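You operate a simulated robot arm through the tools that you are given. There is no shell and no other tool. Be economical: measure what you need, move in short steps, check, and stop when the job is done.

You run a simulated robot arm. Do the job below in one go: nothing can be reset, and whatever is moved stays where it is left.

Task
Put things in order on the dining table. At the end: the yellow wax block stands on top of the blue cool block; the green lemon tea tin stands where the white milk carton stood; the white salt shaker stands where the green lemon tea tin stood; the white milk carton stands where the green peg box (marked "PEGS") stood; the green peg box stands on top of the beige serving board; whatever was shut is shut again. Leave all else as you found it, and nothing knocked over.

Only the result counts: the job must be done as asked and must still hold three seconds after the hand-in. Knocking over, shifting, dropping, spilling or breaking anything else fails it.

Robot
A 6-joint arm with a two-finger parallel gripper, fixed in place. Base frame: the origin is at the foot of the arm, x ahead of it, y to its left, z up; the work surface is at about z = 74.5. Lengths are in cm, angles in rad, forces in N, time in s.
With the tool pointing down near the work surface it reaches from about 28 to 74 cm from the base axis. Its first joint turns from -1.152 to 1.152 rad. Payload 2.45 kg.
The tool frame sits at the grasp point between the pads (the TCP): z along the fingers, y along the line on which they close. The tips reach 2.4 cm beyond it. The gripper opens to 6.8 cm. The fingers are 1.7 cm wide and 1 cm thick; the gripper's body (4 by 7 cm) begins 4.1 cm behind the TCP.
Orientation is that of the tool frame in the base frame, as [roll, pitch, yaw] about the fixed x, y, z axes, in that order (R = Rz(yaw) Ry(pitch) Rx(roll)). With the fingers straight down and closing along the base's y, the tool's x points along the base's -x, its y along +y and its z along -z.

Tools
- The arm moves only by the tool jog_arm. Its argument "series" is one flat list of numbers, 7 for each row, row after row: the shift along the tool's x, y, z in units of 30 mm (1.0 is 30 mm), then the turn, a rotation vector about the tool's x, y, z in units of 6 degrees (1.0 is 6 degrees), then the opening, from 0 (shut) to 1 (fully open). In form: [dx, dy, dz, wx, wy, wz, grip, dx, dy, dz, wx, wy, wz, grip, ...]. A call has 1 to 12 rows; each row shifts and turns the commanded pose from where the row before left it, along the tool's axes as they then stand. A call with a number of a shift or a turn outside -1 to 1 is refused whole. Rows are played at 5 a second. More than 5 cm and 0.15 rad between two rows, or a gripper value outside its range, and nothing of the call is played. Where a pose cannot be reached the arm comes as near as it can. A force on the tool above 40 N (or 10 N above the force at the start of the call, whichever is more), or a blocked arm, ends the call early, and 0.2 s more pass. The fingers move at their own pace (about 10.8 cm/s each) and stop on an object; they squeeze with about 42 N. The grip force told is the motor's: it shows also when the fingers shut on nothing. Time passes only in rows, and 0.2 s behind the last, so rows that do not move let the fingers close. The reply holds the time, the measured pose of the TCP, the force on the tool along the base axes, the opening and the grip force, in the units named above and with some noise, with the torque about the TCP (base axes, N m) and any sound that the robot's microphone picked up, and new pictures: "show" is both (left out), scene, wrist or none.
- Cameras (640 x 400 px; columns grow to the right, rows downward): "scene" is fixed at [15.38, 40.93, 145]; the picture's right is [-0.85, -0.52, 0.00], its down [-0.36, 0.59, -0.73] and it looks along [0.38, -0.62, -0.69] (base axes); focal length 318 px, centre (320, 200). "wrist" rides on the gripper at [8.4, 1.1, -7.5] in the tool frame; the picture's right is [-0.13, 0.99, 0.00], its down [-0.60, -0.08, -0.79] and it looks along [-0.79, -0.10, 0.61] (tool axes); focal length 251 px, centre (320, 200). There is no depth. A picture from a camera that has moved, and an enlarged one, comes with that camera's place and axes in the base frame and with its lens.
- zoom(camera, box): a new picture of the part [left, top, right, bottom] of that camera's present view, enlarged. The clock stands still meanwhile.
- finish_job(): hands the job in; it is judged then, once.

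Go step by step. Nothing tells you positions but the pictures and the camera data: compare them with the known pose of the tool, close in by small moves and look again before you grip or let go. The budget is 120 turns and 200 pictures, counting those below and the enlarged ones. Unless the task says otherwise, let go and move clear before handing in, and close with one line.

The tools are called after "Call:" by a JSON object that holds its "name" and its "arguments". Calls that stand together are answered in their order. jog_arm: Moves the arm, as the interface text tells. Its arguments: {"type":"object","properties":{"series":{"type":"array","items":{"type":"number"}},"show":{"type":"string","enum":["both","scene","wrist","none"]}},"required":["series"]} The other tools are called the same way: zoom (camera, box) takes an enlarged picture of a part of a camera's view; finish_job () hands the job in.

At the start:

```text
time_s: 0.0
position: [48.41, 2.62, 110.87]
tool_rot: [-3.141, 0.001, 3.142]
force: [0.0, -0.5, 0.0]
ft_torque: [-0.01, 0.02, 0.01]
gripper_width: 6.81
finger_force: 0.0
```

scene: 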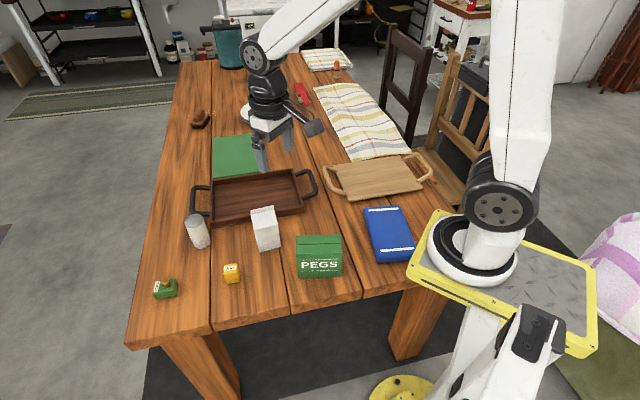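
wrist: 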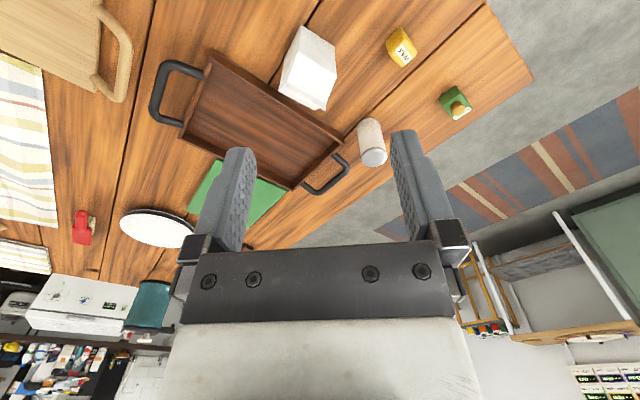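

I'll look closer at the objects on the table before measuring anything.

Call:
{"name": "zoom", "arguments": {"camera": "scene", "box": [140, 180, 300, 310]}}

Call:
{"name": "zoom", "arguments": {"camera": "scene", "box": [280, 140, 440, 290]}}

Call:
{"name": "zoom", "arguments": {"camera": "scene", "box": [180, 20, 360, 180]}}

Call:
{"name": "zoom", "arguments": {"camera": "wrist", "box": [260, 0, 500, 200]}}

```text
3.08 times, centred on (220, 245) of scene
camera zoom: at [15.38, 40.93, 145.0], right [-0.85, -0.52, 0.0], down [-0.36, 0.59, -0.73], along [0.38, -0.62, -0.69], focal length 978 px, centre (628, 62)
```

zoom: 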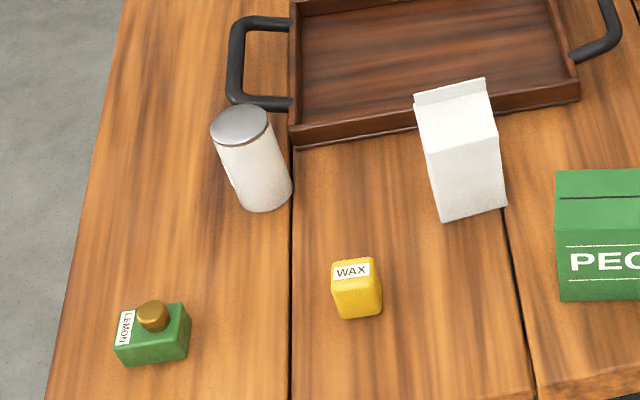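

```text
2.67 times, centred on (360, 215) of scene
camera zoom: at [15.38, 40.93, 145.0], right [-0.85, -0.52, 0.0], down [-0.36, 0.59, -0.73], along [0.38, -0.62, -0.69], focal length 847 px, centre (213, 160)
```

zoom: 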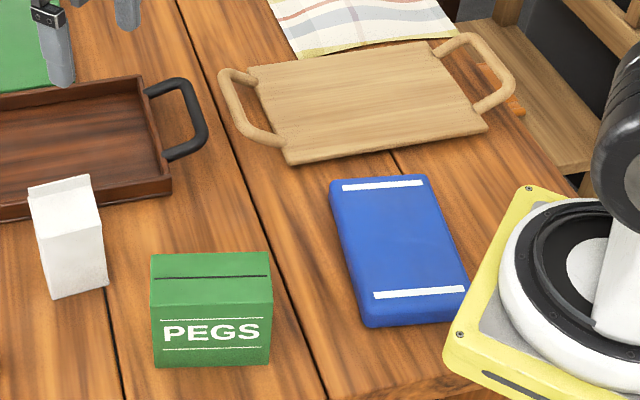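

```text
2.50 times, centred on (270, 100) of scene
camera zoom: at [15.38, 40.93, 145.0], right [-0.85, -0.52, 0.0], down [-0.36, 0.59, -0.73], along [0.38, -0.62, -0.69], focal length 794 px, centre (445, 450)
```

zoom: 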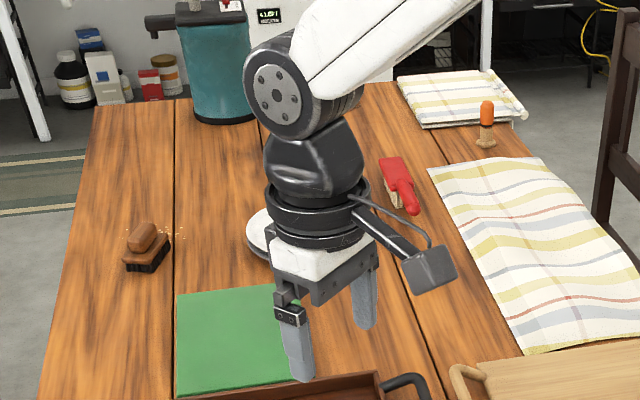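

```text
2.00 times, centred on (380, 100) of wrist
camera zoom: at [40.05, 3.76, 118.25], right [0.13, 0.99, 0.0], down [0.6, -0.08, 0.79], along [0.79, -0.1, -0.61], focal length 503 px, centre (200, 400)
```

zoom: 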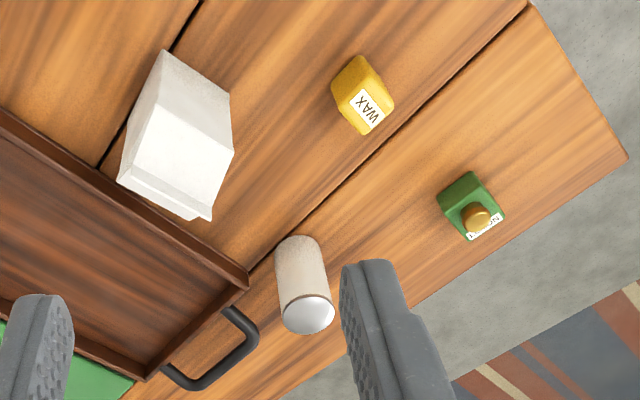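

I take the wax block at about (58, 14), peg box (41, 0), milk (57, 1), tea tin (69, 26), salt (73, 10), cool block (29, -19) and board (42, -40). The order wax, pegs, milk, tin, salt means no spot is needed before it is free. First I move above the wax.

Call:
{"name": "jog_arm", "arguments": {"series": [-0.55, 0.63, 0.88, 0, 0, 0, 1, -0.55, 0.63, 0.88, 0, 0, 0, 1, -0.55, 0.63, 0.88, 0, 0, 0, 1, -0.55, 0.63, 0.88, 0, 0, 0, 1, -0.55, 0.63, 0.88, 0, 0, 0, 1, -0.55, 0.63, 0.88, 0, 0, 0, 1, 0, 0, 0, 0, 0, 0, 1], "show": "both"}}

```text
time_s: 1.6
position: [58.5, 14.41, 95.02]
tool_rot: [3.141, 0.002, 3.14]
force: [-0.1, 0.4, -0.7]
ft_torque: [0.03, 0.01, 0.03]
gripper_width: 6.84
finger_force: 0.1
camera wrist: at [50.09, 15.47, 102.56], right [0.13, 0.99, 0.0], down [0.6, -0.08, 0.79], along [0.79, -0.1, -0.61], focal length 251 px, centre (320, 200)
```

scene: 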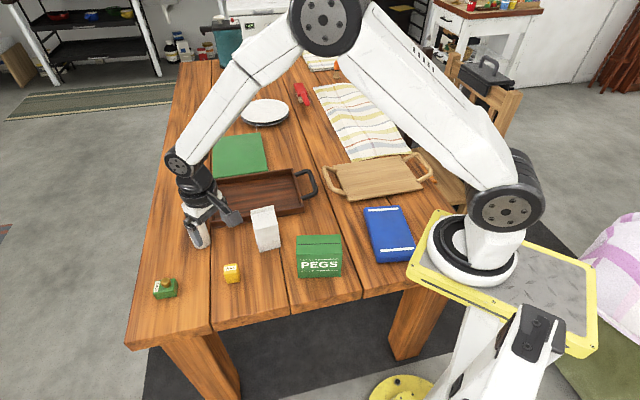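
wrist: 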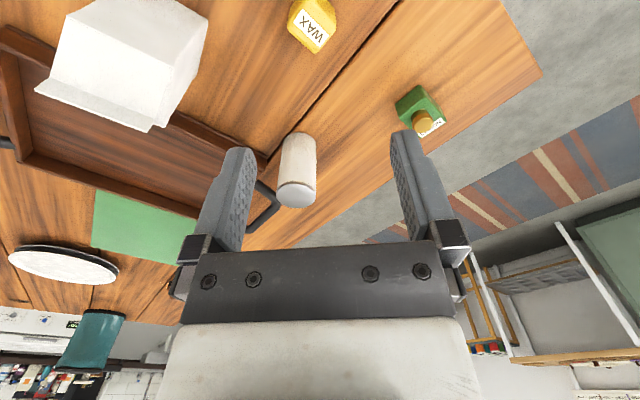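

The wax is just under the gripper. I zoom in to measure the wax, tin, salt and milk from this view.

Call:
{"name": "zoom", "arguments": {"camera": "wrist", "box": [260, 0, 460, 125]}}

Call:
{"name": "zoom", "arguments": {"camera": "wrist", "box": [20, 0, 340, 220]}}

Call:
{"name": "zoom", "arguments": {"camera": "scene", "box": [145, 205, 305, 305]}}

```text
3.20 times, centred on (360, 62) of wrist
camera zoom: at [50.09, 15.47, 102.56], right [0.13, 0.99, 0.0], down [0.6, -0.08, 0.79], along [0.79, -0.1, -0.61], focal length 805 px, centre (192, 640)
```

zoom: 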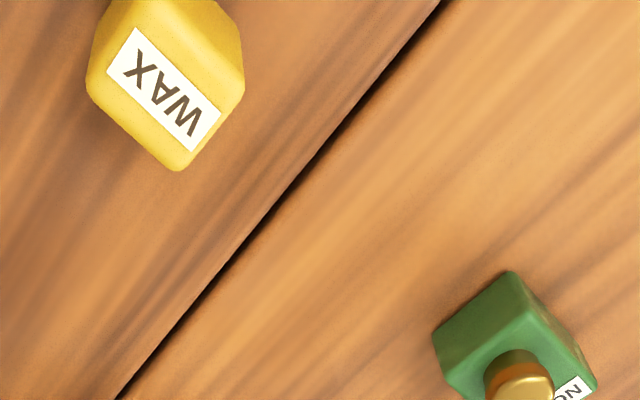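

```text
1.82 times, centred on (180, 110) of wrist
camera zoom: at [50.09, 15.47, 102.56], right [0.13, 0.99, 0.0], down [0.6, -0.08, 0.79], along [0.79, -0.1, -0.61], focal length 457 px, centre (574, 364)
```

zoom: 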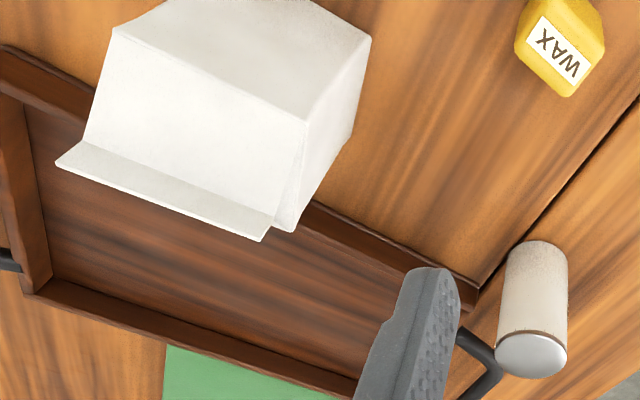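

```text
4.00 times, centred on (225, 255) of scene
camera zoom: at [15.38, 40.93, 145.0], right [-0.85, -0.52, 0.0], down [-0.36, 0.59, -0.73], along [0.38, -0.62, -0.69], focal length 1271 px, centre (700, -20)
```

zoom: 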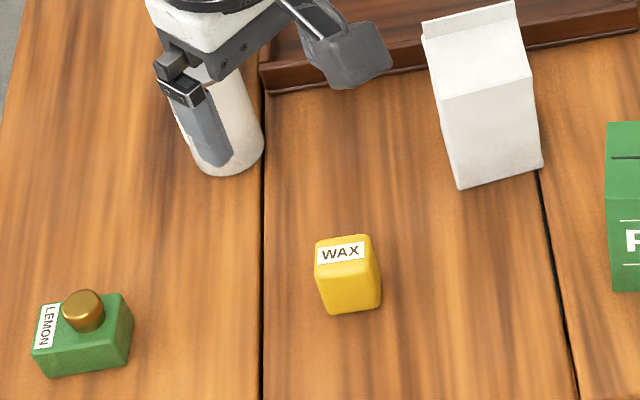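

The wax is about 3.3×2.9 cm, centred at (58.0, 13.85), with its top at z≈78.2 and turned about 45°. I rotate, centre over it, and lower partway to check.

Call:
{"name": "jog_arm", "arguments": {"series": [0, 0, 0, 0, 0, -1, 1, 0, 0, 0, 0, 0, -1, 1, 0, 0, 0, 0, 0, -1, 1, 0, 0, 0, 0, 0, -1, 1, 0, 0, 0, 0, 0, -1, 1, 0, 0, 0, 0, 0, -1, 1, 0, 0, 0, 0, 0, -1, 1, 0.24, -0.03, 0.9, 0, 0, 0, 1, 0, 0, 0.9, 0, 0, 0, 1, 0, 0, 0.9, 0, 0, 0, 1, 0, 0, 0.9, 0, 0, 0, 1, 0, 0, 0.7, 0, 0, 0, 1]}}

```text
time_s: 4.2
position: [57.94, 13.54, 82.13]
tool_rot: [-3.141, 0.002, -2.408]
force: [1.0, -0.7, -0.1]
ft_torque: [0.0, -0.05, -0.01]
gripper_width: 6.81
finger_force: 0.0
camera wrist: at [51.0, 8.72, 89.58], right [-0.57, 0.82, 0.0], down [0.5, 0.35, 0.79], along [0.65, 0.45, -0.61], focal length 251 px, centre (320, 200)
```

scene: 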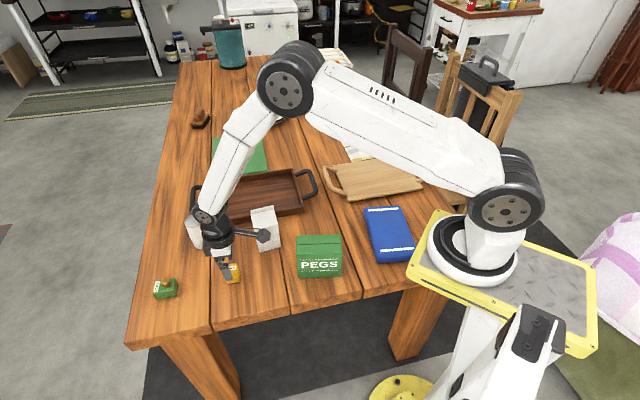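
wrist: 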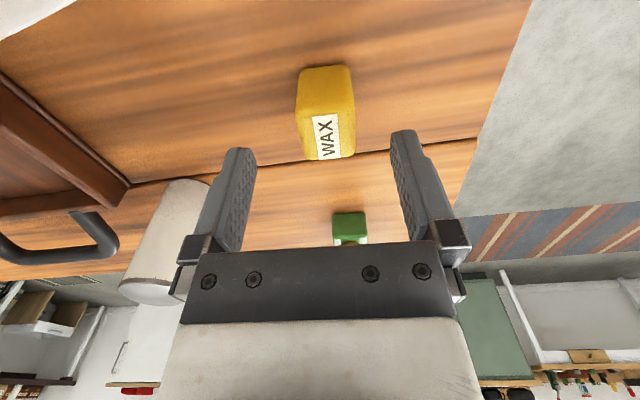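

The wax is aligned with the jaws, needing only a small correction forward and sideways. I make it, lower, and grip.

Call:
{"name": "jog_arm", "arguments": {"series": [-0.15, 0.1, 0.4, 0, 0, 0, 1, 0, 0, 0.6, 0, 0, 0, 1, 0, 0, 0.58, 0, 0, 0, 1, 0, 0, 0, 0, 0, 0, 0.2, 0, 0, 0, 0, 0, 0, 0, 0, 0, 0, 0, 0, 0, 0, 0, 0, -0.5, 0, 0, 0, 0, 0, 0, -1, 0, 0, 0, 0]}}

```text
time_s: 6.0
position: [57.9, 14.0, 81.69]
tool_rot: [3.141, 0.0, -2.407]
force: [-0.2, 0.3, -0.6]
ft_torque: [0.02, -0.02, -0.01]
gripper_width: 2.91
finger_force: 41.9
camera wrist: at [51.04, 9.16, 89.3], right [-0.57, 0.82, 0.0], down [0.5, 0.35, 0.79], along [0.65, 0.45, -0.61], focal length 251 px, centre (320, 200)
```

scene: 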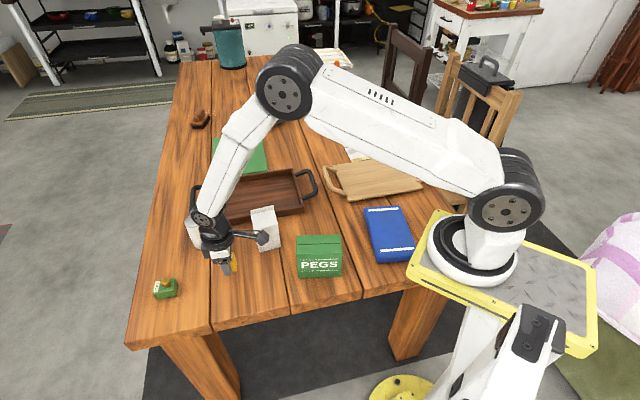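
wrist: 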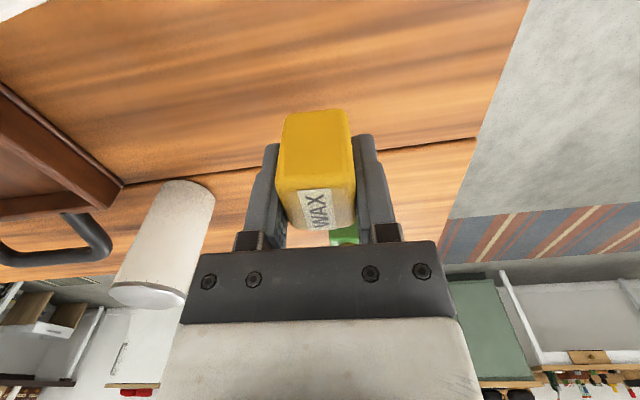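

The wax is held (2.9 cm). I lift it and turn the wrist to a natural yaw before carrying it to the cool block.

Call:
{"name": "jog_arm", "arguments": {"series": [0, 0, -1, 0, 0, 1, 0, 0, 0, -1, 0, 0, 1, 0, 0, 0, -1, 0, 0, 1, 0, 0, 0, -1, 0, 0, 1, 0, 0, 0, -1, 0, 0, 1, 0, 0, 0, 0, 0, 0, 1, 0, 0, 0, 0, 0, 0, 1, 0, 0, 0, 0, 0, 0, 1, 0, 0, 0, 0, 0, 0, 1, 0, 0, 0, 0, 0, 0, 1, 0, 0, 0, 0, 0, 0, 1, 0, 0, 0, 0, 0, 0, 1, 0], "show": "none"}}

Call:
{"name": "zoom", "arguments": {"camera": "scene", "box": [350, 190, 430, 280]}}

```text
time_s: 8.6
position: [57.85, 13.95, 96.53]
tool_rot: [3.14, 0.001, 2.616]
force: [-0.3, -0.3, -0.9]
ft_torque: [0.0, 0.03, -0.01]
gripper_width: 2.92
finger_force: 42.2
```

```text
4.44 times, centred on (390, 235) of scene
camera zoom: at [15.38, 40.93, 145.0], right [-0.85, -0.52, 0.0], down [-0.36, 0.59, -0.73], along [0.38, -0.62, -0.69], focal length 1412 px, centre (9, 44)
```

zoom: 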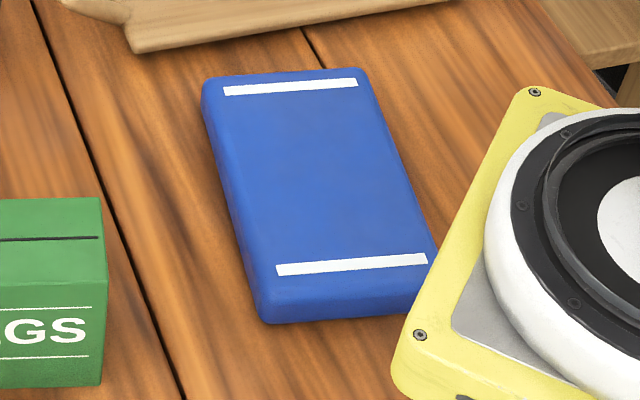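

Now I carry the wax over to the cool block at about (29.7, -20), whose top is near z≈76.8.

Call:
{"name": "jog_arm", "arguments": {"series": [0.165, -0.97, 0, 0, 0, 0, 0, 0.165, -0.97, 0, 0, 0, 0, 0, 0.165, -0.97, 0, 0, 0, 0, 0, 0.165, -0.97, 0, 0, 0, 0, 0, 0.165, -0.97, 0, 0, 0, 0, 0, 0.165, -0.97, 0, 0, 0, 0, 0, 0.165, -0.97, 0, 0, 0, 0, 0, 0.165, -0.97, 0, 0, 0, 0, 0, 0.165, -0.97, 0, 0, 0, 0, 0, 0.165, -0.97, 0, 0, 0, 0, 0, 0.165, -0.97, 0, 0, 0, 0, 0, 0.165, -0.97, 0, 0, 0, 0, 0], "show": "none"}}

Call:
{"name": "jog_arm", "arguments": {"series": [0.165, -0.95, 0, 0, 0, 0, 0, 0.165, -0.95, 0, 0, 0, 0, 0, 0.165, -0.95, 0, 0, 0, 0, 0, 0, 0, 0.8, 0, 0, 0, 0, 0, 0, 0.8, 0, 0, 0, 0, 0, 0, 0.8, 0, 0, 0, 0, 0, 0, 0.8, 0, 0, 0, 0, 0, 0, 0, 0, 0, 0, 0], "show": "both"}}

```text
time_s: 11.2
position: [35.45, -13.23, 96.99]
tool_rot: [3.141, 0.002, 2.62]
force: [-0.3, 0.1, 0.0]
ft_torque: [0.01, 0.0, -0.03]
gripper_width: 2.93
finger_force: 42.0
```

```text
time_s: 13.0
position: [29.81, -19.89, 87.26]
tool_rot: [3.141, 0.004, 2.62]
force: [0.2, 0.8, -1.0]
ft_torque: [0.0, 0.0, 0.01]
gripper_width: 2.94
finger_force: 42.0
camera wrist: at [23.15, -14.74, 94.72], right [0.61, 0.79, 0.0], down [0.48, -0.37, 0.79], along [0.63, -0.48, -0.61], focal length 251 px, centre (320, 200)
```

scene: 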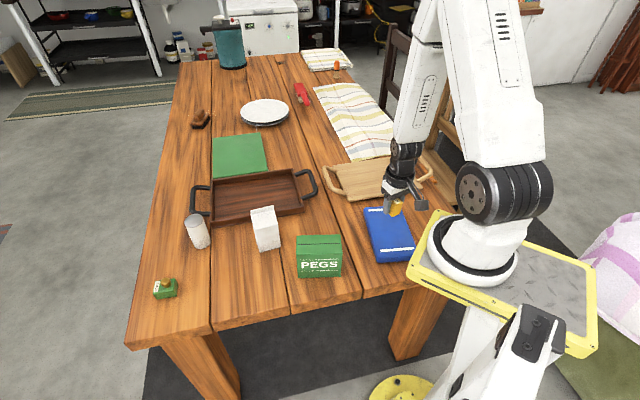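
wrist: 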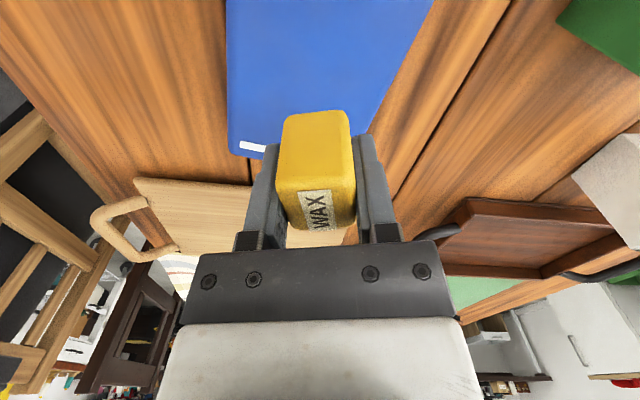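

Over the block. I lower to just above its top.

Call:
{"name": "jog_arm", "arguments": {"series": [0, 0, 0.75, 0, 0, 0, 0, 0, 0, 0.75, 0, 0, 0, 0, 0, 0, 0.6, 0, 0, 0, 0, 0, 0, 0, 0, 0, 0, 0], "show": "none"}}

Call:
{"name": "zoom", "arguments": {"camera": "scene", "box": [350, 180, 430, 270]}}

```text
time_s: 14.0
position: [29.78, -19.99, 80.83]
tool_rot: [3.14, 0.002, 2.62]
force: [0.1, 0.7, -0.2]
ft_torque: [0.04, 0.01, -0.04]
gripper_width: 2.93
finger_force: 42.1
```

```text
4.44 times, centred on (390, 225) of scene
camera zoom: at [15.38, 40.93, 145.0], right [-0.85, -0.52, 0.0], down [-0.36, 0.59, -0.73], along [0.38, -0.62, -0.69], focal length 1412 px, centre (9, 89)
```

zoom: 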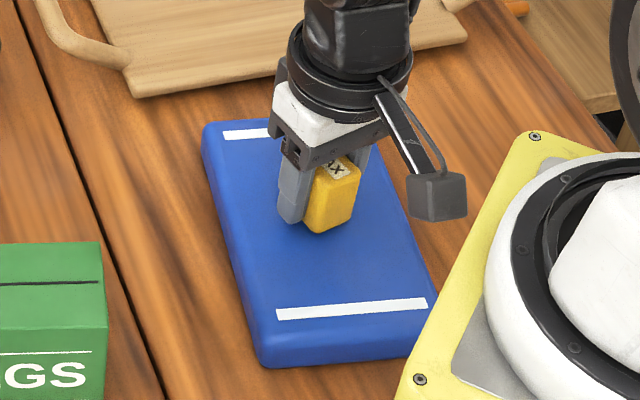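

Still about a centimetre high. I step down gently until contact shows.

Call:
{"name": "jog_arm", "arguments": {"series": [0, 0, 0.15, 0, 0, 0, 0, 0, 0, 0.1, 0, 0, 0, 0, 0, 0, 0.05, 0, 0, 0, 0, 0, 0, 0, 0, 0, 0, 0], "show": "none"}}

Call:
{"name": "zoom", "arguments": {"camera": "scene", "box": [360, 190, 420, 250]}}

```text
time_s: 14.8
position: [29.85, -20.01, 80.07]
tool_rot: [-3.141, 0.003, 2.617]
force: [-2.4, -0.7, 11.4]
ft_torque: [-0.06, -0.04, -0.01]
gripper_width: 2.93
finger_force: 41.7
stopped in row 3: the force on the tool passed its limit (the readings are from after the stop); the commanded pose is now the measured one
```

```text
6.67 times, centred on (390, 220) of scene
camera zoom: at [15.37, 40.94, 145.0], right [-0.85, -0.52, 0.0], down [-0.36, 0.59, -0.73], along [0.38, -0.62, -0.69], focal length 2118 px, centre (-147, 67)
```

zoom: 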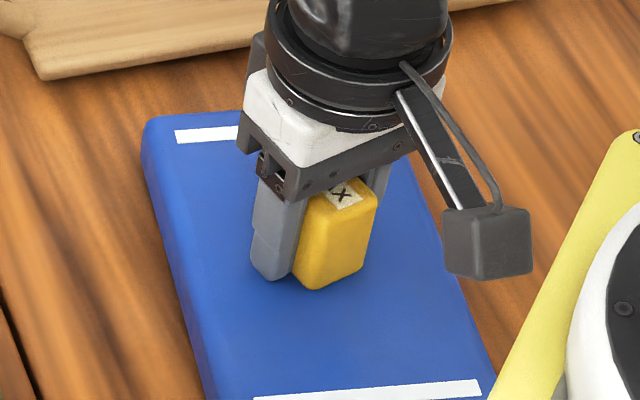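

Contact at z=80.07. I release and rise straight up.

Call:
{"name": "jog_arm", "arguments": {"series": [0, 0, 0, 0, 0, 0, 0.6, 0, 0, 0, 0, 0, 0, 1, 0, 0, 0, 0, 0, 0, 1, 0, 0, -0.5, 0, 0, 0, 1, 0, 0, -1, 0, 0, 0, 1, 0, 0, -1, 0, 0, 0, 1, 0, 0, -1, 0, 0, 0, 1, 0, 0, -1, 0, 0, 0, 1, 0, 0, -1, 0, 0, 0, 1]}}

Call:
{"name": "zoom", "arguments": {"camera": "scene", "box": [280, 180, 440, 290]}}

```text
time_s: 16.8
position: [29.74, -19.84, 96.69]
tool_rot: [-3.141, 0.005, 2.618]
force: [-0.1, 0.1, 0.1]
ft_torque: [0.0, -0.02, -0.01]
gripper_width: 6.82
finger_force: 0.1
camera wrist: at [23.06, -14.8, 104.19], right [0.61, 0.79, 0.0], down [0.48, -0.37, 0.8], along [0.63, -0.48, -0.61], focal length 251 px, centre (320, 200)
```

scene: 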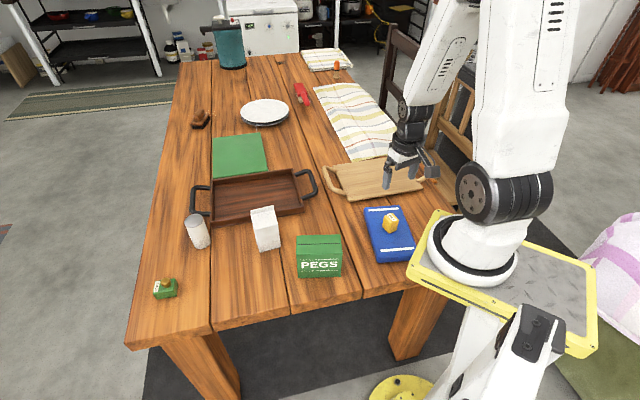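
wrist: 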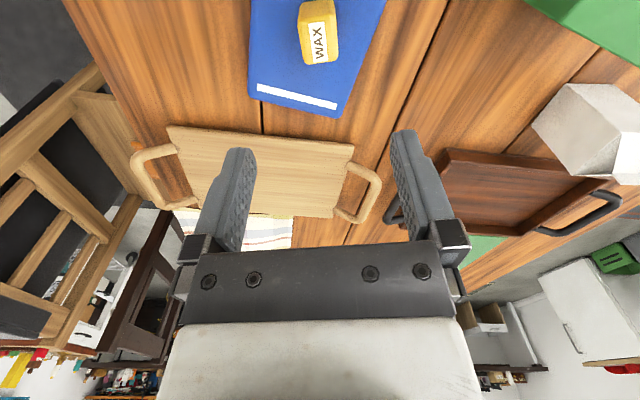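

```text
3.64 times, centred on (360, 235) of scene
camera zoom: at [15.38, 40.93, 145.0], right [-0.85, -0.52, 0.0], down [-0.36, 0.59, -0.73], along [0.38, -0.62, -0.69], focal length 1156 px, centre (174, 73)
```

zoom: 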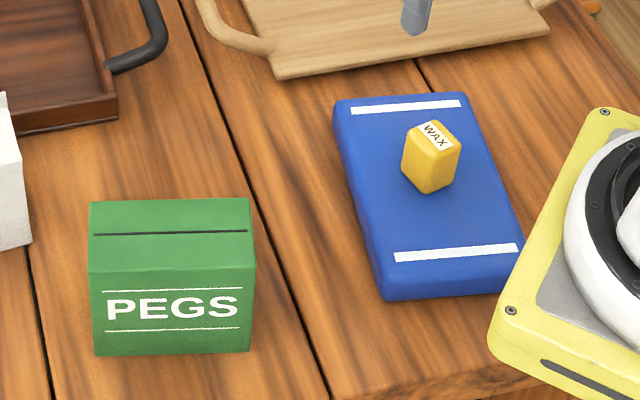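

The wax stands well on the block. The peg box is about 10.9×5.65×9.9 cm, centred at (40.8, -0.2), with its narrow side at yaw 33°; I move above it and turn to match.

Call:
{"name": "jog_arm", "arguments": {"series": [0.01, 0.94, 0, 0, 0, 0, 1, 0.01, 0.94, 0, 0, 0, 0, 1, 0.01, 0.94, 0, 0, 0, 0, 1, 0.01, 0.94, 0, 0, 0, 0, 1, 0.01, 0.94, 0, 0, 0, 0, 1, 0.01, 0.94, 0, 0, 0, 0, 1, 0.01, 0.94, 0, 0, 0, 0, 1, 0.01, 0.94, 0, 0, 0, 0, 1], "show": "none"}}

Call:
{"name": "jog_arm", "arguments": {"series": [0, 0, 0, 0, 0, -1, 1, 0, 0, 0, 0, 0, -1, 1, 0, 0, 0, 0, 0, -1, 1, 0, 0, 0, 0, 0, -1, 1, 0, 0, 0, 0, 0, -1, 1, 0, 0, 0, 0, 0, -1, 1, 0, 0, 0, 0, 0, -1, 1, 0, 0, 0, 0, 0, -1, 1, 0, 0, 0, 0, 0, -1, 1, 0, 0, 0, 0, 0, -1, 1, 0, 0, 0, 0, 0, -0.53, 1, 0, 0, 0, 0, 0, 0, 1]}}

```text
time_s: 18.6
position: [40.94, -0.17, 96.38]
tool_rot: [3.141, 0.003, 2.616]
force: [0.7, 0.0, -1.0]
ft_torque: [-0.01, 0.02, -0.02]
gripper_width: 6.77
finger_force: 0.1
```

```text
time_s: 21.2
position: [40.92, -0.32, 96.62]
tool_rot: [-3.138, 0.002, -2.562]
force: [0.3, -0.1, 0.1]
ft_torque: [-0.01, -0.01, 0.03]
gripper_width: 6.81
finger_force: 0.0
camera wrist: at [33.26, -3.98, 104.16], right [-0.43, 0.9, 0.0], down [0.55, 0.27, 0.79], along [0.72, 0.34, -0.61], focal length 251 px, centre (320, 200)
```

scene: 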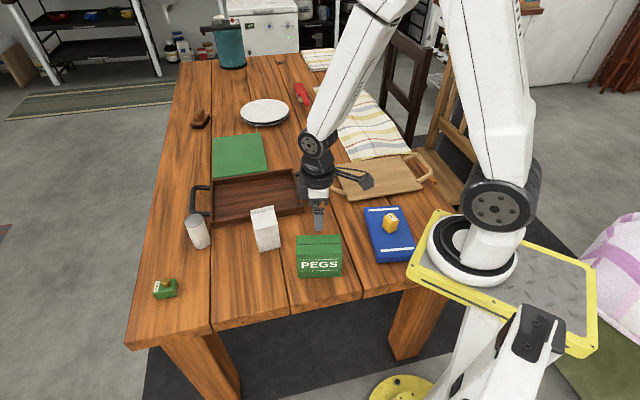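
wrist: 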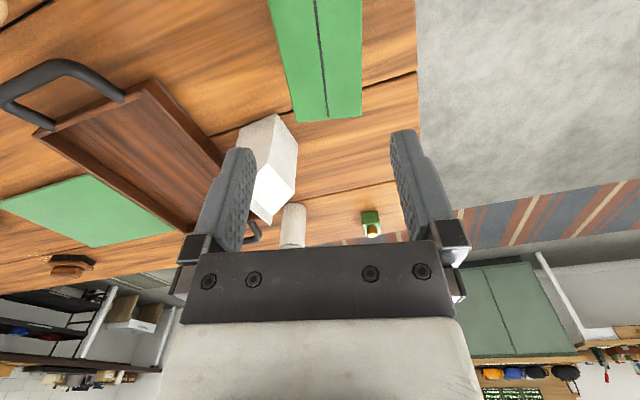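

Call:
{"name": "zoom", "arguments": {"camera": "wrist", "box": [220, 0, 420, 130]}}

Call:
{"name": "zoom", "arguments": {"camera": "scene", "box": [270, 190, 370, 290]}}

```text
3.08 times, centred on (320, 65) of wrist
camera zoom: at [33.26, -3.98, 104.16], right [-0.43, 0.9, 0.0], down [0.55, 0.27, 0.79], along [0.72, 0.34, -0.61], focal length 774 px, centre (320, 615)
```

zoom: 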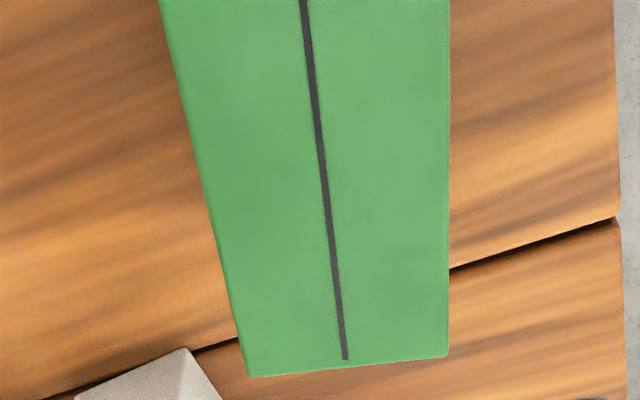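

```text
4.00 times, centred on (320, 240) of scene
camera zoom: at [15.38, 40.93, 145.0], right [-0.85, -0.52, 0.0], down [-0.36, 0.59, -0.73], along [0.38, -0.62, -0.69], focal length 1271 px, centre (320, 40)
```

zoom: 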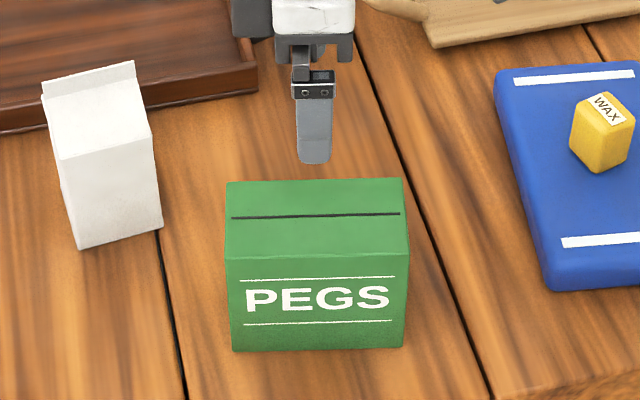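

The jaws are centred within a millimetre over the box and aligned to it. I descend and grip across its 5.8 cm depth.

Call:
{"name": "jog_arm", "arguments": {"series": [0, 0.03, 0.9, 0, 0, 0, 1, 0, 0, 0.9, 0, 0, 0, 1, 0, 0, 0.9, 0, 0, 0, 1, 0, 0, 0.6, 0, 0, 0, 1, 0, 0, 0.6, 0, 0, 0, 1, 0, 0, 0.6, 0, 0, 0, 1, 0, 0, 0.6, 0, 0, 0, 1, 0, 0, 0, 0, 0, 0, 1]}}

```text
time_s: 23.0
position: [40.79, -0.29, 81.18]
tool_rot: [-3.138, 0.003, -2.564]
force: [-0.5, 0.9, 0.2]
ft_torque: [0.05, -0.05, 0.0]
gripper_width: 6.81
finger_force: 0.1
camera wrist: at [33.3, -4.01, 88.81], right [-0.43, 0.9, 0.0], down [0.55, 0.26, 0.8], along [0.72, 0.34, -0.61], focal length 251 px, centre (320, 200)
```

scene: 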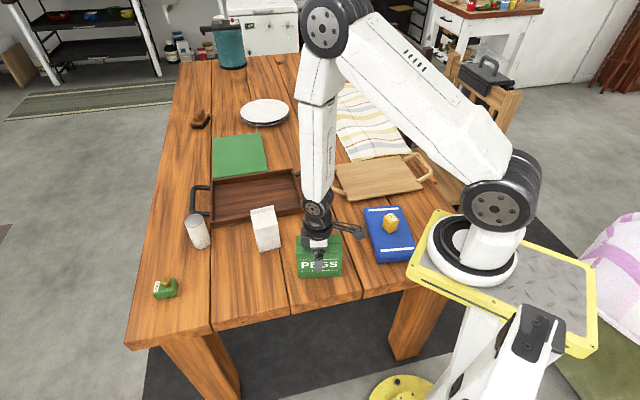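
wrist: 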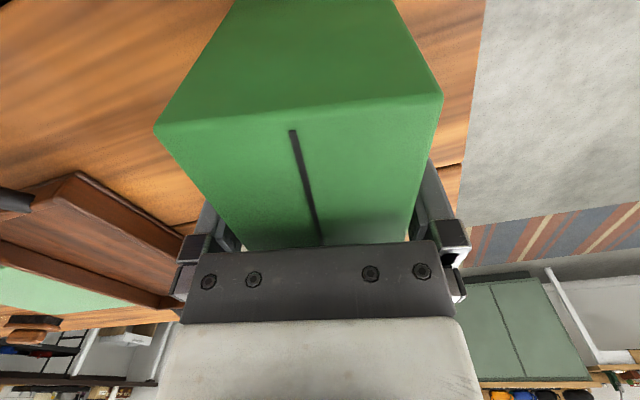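

Fingers straddle the box. Close and lift.

Call:
{"name": "jog_arm", "arguments": {"series": [0, 0, 0, 0, 0, 0, 0.7, 0, 0, 0, 0, 0, 0, 0, 0, 0, 0, 0, 0, 0, 0, 0, 0, 0, 0, 0, 0, 0, 0, 0, -0.3, 0, 0, 0, 0, 0, 0, -0.5, 0, 0, 0, 0, 0, 0, -0.8, 0, 0, 0, 0, 0, 0, -0.8, 0, 0, 0, 0, 0, 0, -0.8, 0, 0, 0, 0, 0, 0, -0.8, 0, 0, 0, 0, 0, 0, -0.8, 0, 0, 0, 0, 0, 0, -0.8, 0, 0, 0, 0]}}

```text
time_s: 25.6
position: [40.86, -0.3, 98.09]
tool_rot: [-3.14, 0.002, -2.565]
force: [-0.5, -0.7, -1.5]
ft_torque: [0.03, 0.0, -0.01]
gripper_width: 5.97
finger_force: 41.9
camera wrist: at [33.24, -3.95, 105.69], right [-0.43, 0.9, 0.0], down [0.55, 0.27, 0.79], along [0.72, 0.34, -0.61], focal length 251 px, centre (320, 200)
```

scene: 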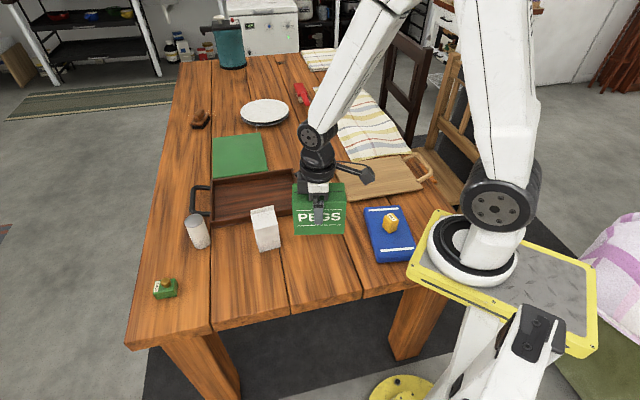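
wrist: 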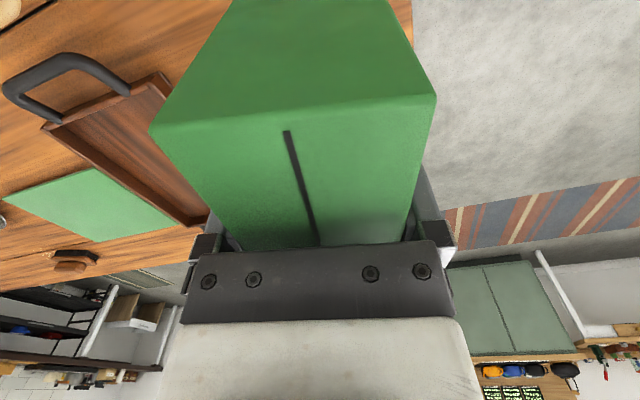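

The box is held whole (5.97 cm). I turn the wrist towards a natural yaw, then carry the box over to the board.

Call:
{"name": "jog_arm", "arguments": {"series": [0, 0, 0, 0, 0, 1, 0, 0, 0, 0, 0, 0, 1, 0, 0, 0, 0, 0, 0, 1, 0, 0, 0, 0, 0, 0, 1, 0, 0, 0, 0, 0, 0, 1, 0, 0, 0, 0, 0, 0, 1, 0, 0, 0, 0, 0, 0, 1, 0, 0, 0, 0, 0, 0, 1, 0, 0, 0, 0, 0, 0, 1, 0, 0, 0, 0, 0, 0, 1, 0, 0, 0, 0, 0, 0, 1, 0, 0, 0, 0, 0, 0, 1, 0], "show": "none"}}

Call:
{"name": "jog_arm", "arguments": {"series": [0, 0, 0, 0, 0, 0.67, 0, 0, 0, 0, 0, 0, 0.66, 0, -0.872, -0.7375, 0, 0, 0, 0, 0, -0.872, -0.7375, 0, 0, 0, 0, 0, -0.872, -0.7375, 0, 0, 0, 0, 0, -0.872, -0.7375, 0, 0, 0, 0, 0, -0.872, -0.7375, 0, 0, 0, 0, 0, -0.872, -0.7375, 0, 0, 0, 0, 0, -0.872, -0.7375, 0, 0, 0, 0, 0, -0.872, -0.7375, 0, 0, 0, 0, 0, -0.872, -0.7375, 0, 0, 0, 0, 0, -0.872, -0.7375, 0, 0, 0, 0, 0], "show": "both"}}

```text
time_s: 28.2
position: [40.84, -0.22, 98.16]
tool_rot: [3.14, 0.003, 2.46]
force: [-0.6, -0.2, -2.7]
ft_torque: [-0.01, 0.01, -0.02]
gripper_width: 5.97
finger_force: 42.0
```

```text
time_s: 30.8
position: [42.37, -34.57, 98.1]
tool_rot: [3.141, 0.003, 2.324]
force: [1.3, -0.5, -3.1]
ft_torque: [0.01, 0.01, 0.01]
gripper_width: 5.97
finger_force: 41.9
camera wrist: at [37.59, -27.64, 105.63], right [0.81, 0.58, 0.0], down [0.35, -0.49, 0.79], along [0.47, -0.64, -0.61], focal length 251 px, centre (320, 200)
```

scene: 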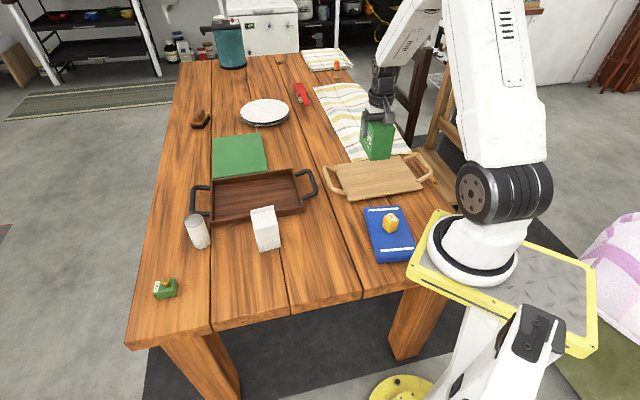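
wrist: 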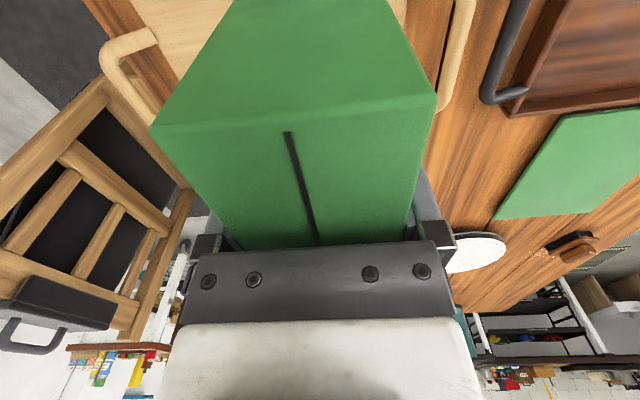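

I zoom the unobstructed board to refine its centre, and make the last two steps.

Call:
{"name": "zoom", "arguments": {"camera": "scene", "box": [310, 130, 450, 220]}}

Call:
{"name": "jog_arm", "arguments": {"series": [-0.872, -0.7375, 0, 0, 0, 0, 0, -0.872, -0.7375, 0, 0, 0, 0, 0, 0, 0, 0.7, 0, 0, 0, 0, 0, 0, 0.7, 0, 0, 0, 0, 0, 0, 0.7, 0, 0, 0, 0, 0, 0, 0.7, 0, 0, 0, 0, 0, 0, 0, 0, 0, 0, 0]}}

Call:
{"name": "zoom", "arguments": {"camera": "scene", "box": [310, 110, 450, 220]}}

```text
4.44 times, centred on (380, 175) of scene
camera zoom: at [15.38, 40.93, 145.0], right [-0.85, -0.52, 0.0], down [-0.36, 0.59, -0.73], along [0.38, -0.62, -0.69], focal length 1412 px, centre (53, 311)
```

zoom: 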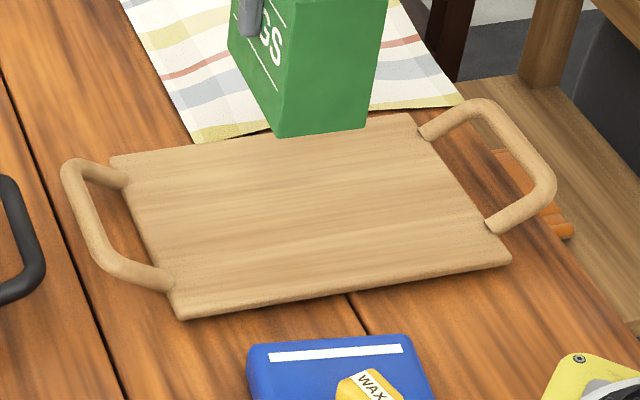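

```text
time_s: 32.4
position: [43.14, -41.16, 90.01]
tool_rot: [-3.142, 0.006, 2.325]
force: [1.1, -0.1, -2.4]
ft_torque: [0.0, -0.01, 0.0]
gripper_width: 5.94
finger_force: 42.6
camera wrist: at [38.23, -34.16, 97.47], right [0.81, 0.58, 0.0], down [0.35, -0.49, 0.8], along [0.47, -0.64, -0.61], focal length 251 px, centre (320, 200)
```

scene: 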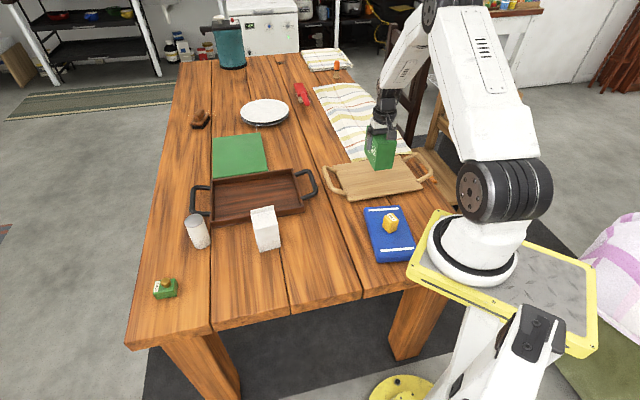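
wrist: 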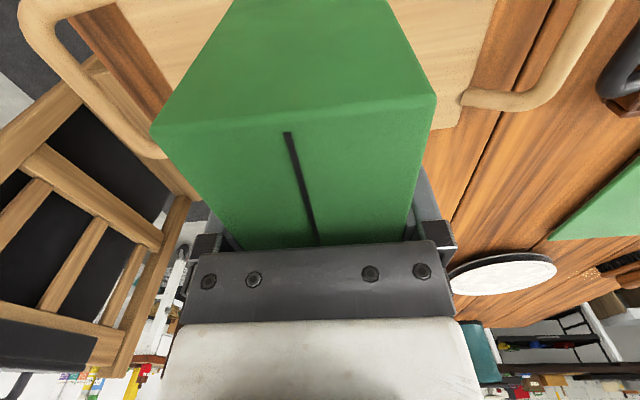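

```text
3.64 times, centred on (380, 165) of scene
camera zoom: at [15.39, 40.92, 145.0], right [-0.85, -0.52, 0.0], down [-0.36, 0.59, -0.73], along [0.38, -0.62, -0.69], focal length 1156 px, centre (102, 327)
```

zoom: 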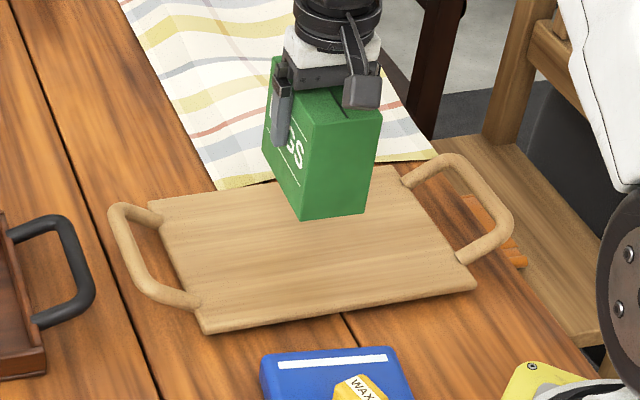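

Position is right above the board centre. I lower to just above contact and then step gently.

Call:
{"name": "jog_arm", "arguments": {"series": [0.03, 0, 0.7, 0, 0, 0, 0, 0, 0, 0.7, 0, 0, 0, 0, 0, 0, 0.6, 0, 0, 0, 0, 0, 0, 0.1, 0, 0, 0, 0, 0, 0, 0.1, 0, 0, 0, 0, 0, 0, 0.1, 0, 0, 0, 0, 0, 0, 0.1, 0, 0, 0, 0, 0, 0, 0.1, 0, 0, 0, 0], "show": "none"}}

Call:
{"name": "zoom", "arguments": {"camera": "scene", "box": [310, 120, 450, 210]}}

```text
time_s: 34.0
position: [43.14, -41.51, 83.03]
tool_rot: [3.14, 0.013, 2.325]
force: [0.2, -0.1, 3.9]
ft_torque: [0.19, 0.03, -0.01]
gripper_width: 5.96
finger_force: 42.5
stopped in row 8: the force on the tool passed its limit (the readings are from after the stop); the commanded pose is now the measured one
```

```text
4.44 times, centred on (380, 165) of scene
camera zoom: at [15.38, 40.93, 145.0], right [-0.85, -0.52, 0.0], down [-0.36, 0.59, -0.73], along [0.38, -0.62, -0.69], focal length 1412 px, centre (53, 356)
```

zoom: 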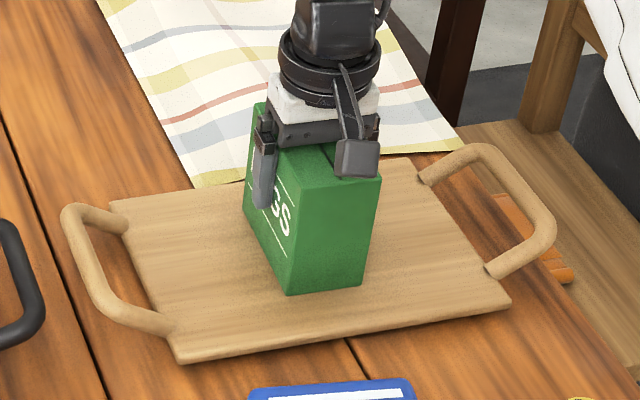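

The box rests on the board. I release and rise.

Call:
{"name": "jog_arm", "arguments": {"series": [0, 0, 0, 0, 0, 0, 0.92, 0, 0, 0, 0, 0, 0, 1, 0, 0, 0, 0, 0, 0, 1, 0, 0, -0.3, 0, 0, 0, 1, 0, 0, -0.6, 0, 0, 0, 1, 0, 0, -0.9, 0, 0, 0, 1, 0, 0, -1, 0, 0, 0, 1, 0, 0, -1, 0, 0, 0, 1, 0, 0, -1, 0, 0, 0, 1]}}

Call:
{"name": "zoom", "arguments": {"camera": "scene", "box": [200, 180, 320, 280]}}

```text
time_s: 36.0
position: [42.88, -41.29, 97.47]
tool_rot: [3.141, 0.009, 2.324]
force: [0.1, 0.3, -0.2]
ft_torque: [0.01, -0.04, 0.01]
gripper_width: 6.79
finger_force: 0.0
camera wrist: at [37.93, -34.49, 104.99], right [0.81, 0.58, 0.0], down [0.35, -0.49, 0.8], along [0.47, -0.65, -0.6], focal length 251 px, centre (320, 200)
```

scene: 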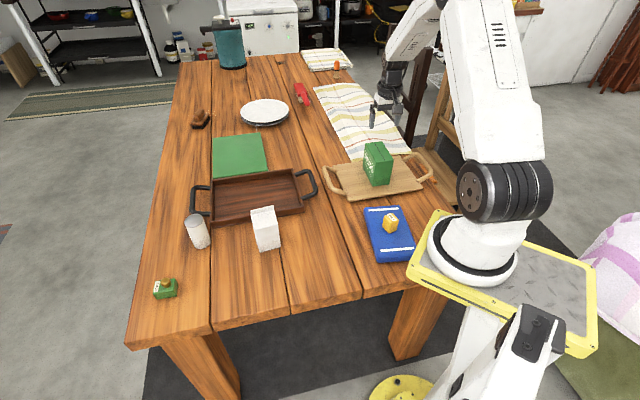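
wrist: 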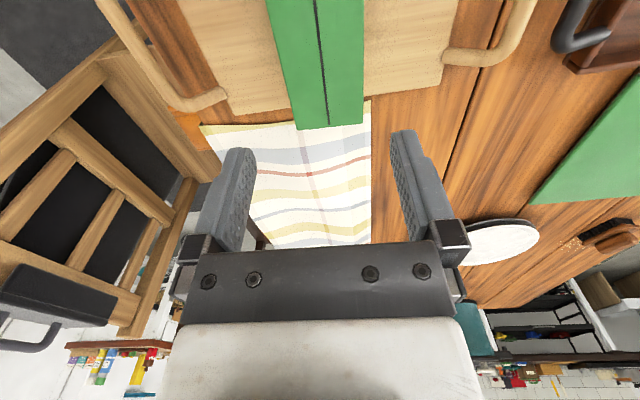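

```text
4.00 times, centred on (260, 230) of scene
camera zoom: at [15.38, 40.93, 145.0], right [-0.85, -0.52, 0.0], down [-0.36, 0.59, -0.73], along [0.38, -0.62, -0.69], focal length 1271 px, centre (560, 80)
```

zoom: 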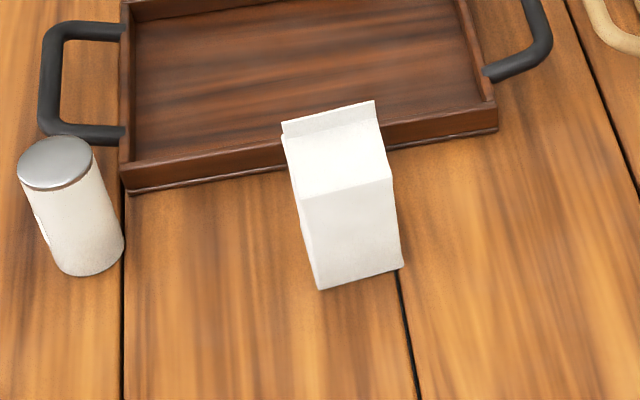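

The peg box stands on the board. Next is the milk, about 5.8 cm square, centred at (57.75, -0.05), ridge top near z≈88, ends facing along yaw ≈51°; I move above it.

Call:
{"name": "jog_arm", "arguments": {"series": [0.51, 1, 0, 0, 0, 0, 1, 0.51, 1, 0, 0, 0, 0, 1, 0.51, 1, 0, 0, 0, 0, 1, 0.51, 1, 0, 0, 0, 0, 1, 0.51, 1, 0, 0, 0, 0, 1, 0.51, 1, 0, 0, 0, 0, 1, 0.51, 1, 0, 0, 0, 0, 1, 0.51, 1, 0, 0, 0, 0, 1, 0.51, 1, 0, 0, 0, 0, 1, 0.51, 1, 0, 0, 0, 0, 1, 0.51, 1, 0, 0, 0, 0, 1], "show": "none"}}

Call:
{"name": "jog_arm", "arguments": {"series": [0.51, 1, -0.5, 0, 0, 0, 1, 0.51, 1, -0.5, 0, 0, 0, 1, 0, 0, -0.5, 0, 0, -0.7, 1, 0, 0, 0, 0, 0, -0.65, 1, 0, 0, 0, 0, 0, 0, 1]}}

Call:
{"name": "zoom", "arguments": {"camera": "wrist", "box": [220, 0, 420, 130]}}

```text
time_s: 38.4
position: [55.86, -6.24, 97.11]
tool_rot: [3.138, 0.01, 2.324]
force: [-0.4, 0.2, 0.2]
ft_torque: [-0.03, -0.03, -0.04]
gripper_width: 6.81
finger_force: 0.0
```

```text
time_s: 39.6
position: [57.99, -0.11, 101.85]
tool_rot: [3.141, 0.009, 2.467]
force: [0.5, -0.4, -0.5]
ft_torque: [-0.02, 0.0, -0.01]
gripper_width: 6.82
finger_force: 0.1
camera wrist: at [52.04, 6.03, 109.3], right [0.72, 0.69, 0.0], down [0.42, -0.43, 0.8], along [0.55, -0.58, -0.6], focal length 251 px, centre (320, 200)
```

scene: 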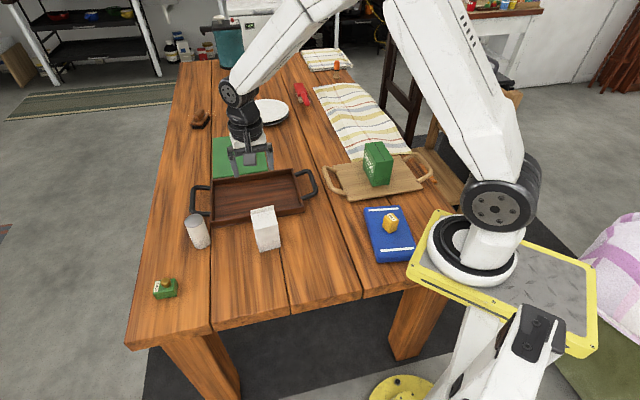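
wrist: 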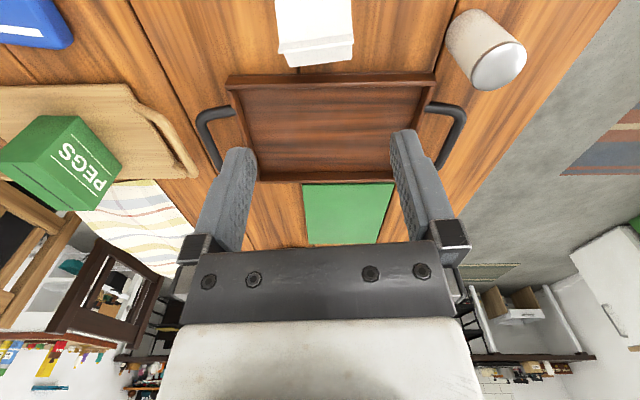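

```text
3.08 times, centred on (320, 65) of wrist
camera zoom: at [52.04, 6.03, 109.3], right [0.72, 0.69, 0.0], down [0.42, -0.43, 0.8], along [0.55, -0.58, -0.6], focal length 774 px, centre (320, 615)
```

zoom: 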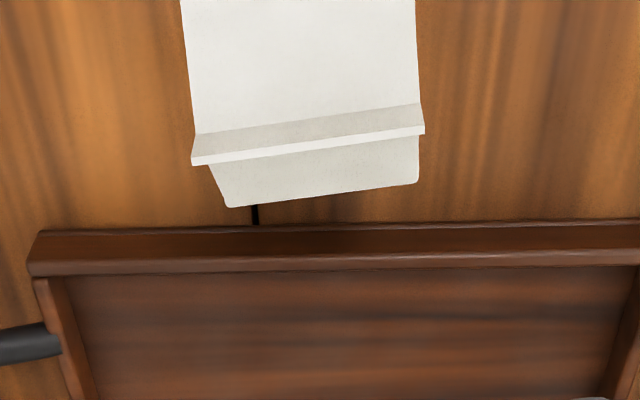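

The ridge is aligned with the closing line, but offset 3 mm sideways. I correct and lower to just above the carton to verify.

Call:
{"name": "jog_arm", "arguments": {"series": [0.04, -0.11, 0.7, 0, 0, 0, 1, 0, 0, 0.9, 0, 0, 0, 1, 0, 0, 0.9, 0, 0, 0, 1, 0, 0, 0.9, 0, 0, 0, 1, 0, 0, 0, 0, 0, 0, 1]}}

Call:
{"name": "zoom", "arguments": {"camera": "scene", "box": [210, 150, 330, 260]}}

```text
time_s: 40.8
position: [57.68, -0.44, 91.63]
tool_rot: [-3.141, 0.01, 2.464]
force: [0.6, -0.1, 0.1]
ft_torque: [-0.02, 0.0, 0.01]
gripper_width: 6.79
finger_force: 0.1
camera wrist: at [51.83, 5.73, 99.13], right [0.72, 0.69, 0.0], down [0.41, -0.43, 0.8], along [0.55, -0.58, -0.6], focal length 251 px, centre (320, 200)
```

scene: 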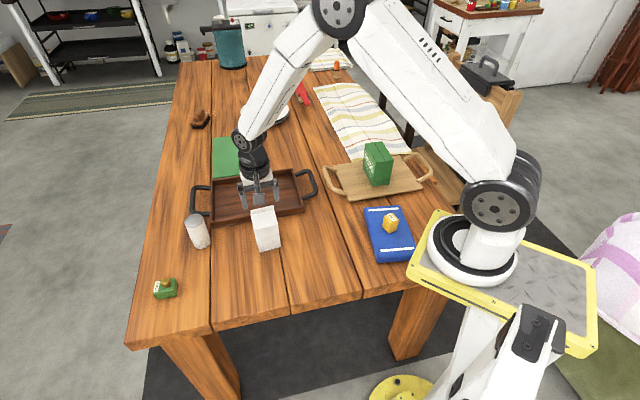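
wrist: 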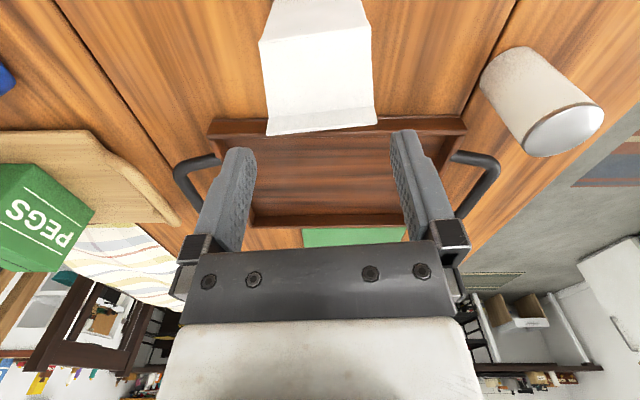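

```text
3.64 times, centred on (270, 205) of scene
camera zoom: at [15.38, 40.93, 145.0], right [-0.85, -0.52, 0.0], down [-0.36, 0.59, -0.73], along [0.38, -0.62, -0.69], focal length 1156 px, centre (502, 182)
```

zoom: 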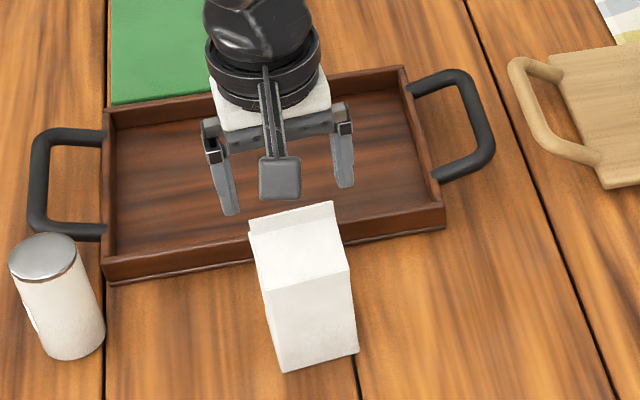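

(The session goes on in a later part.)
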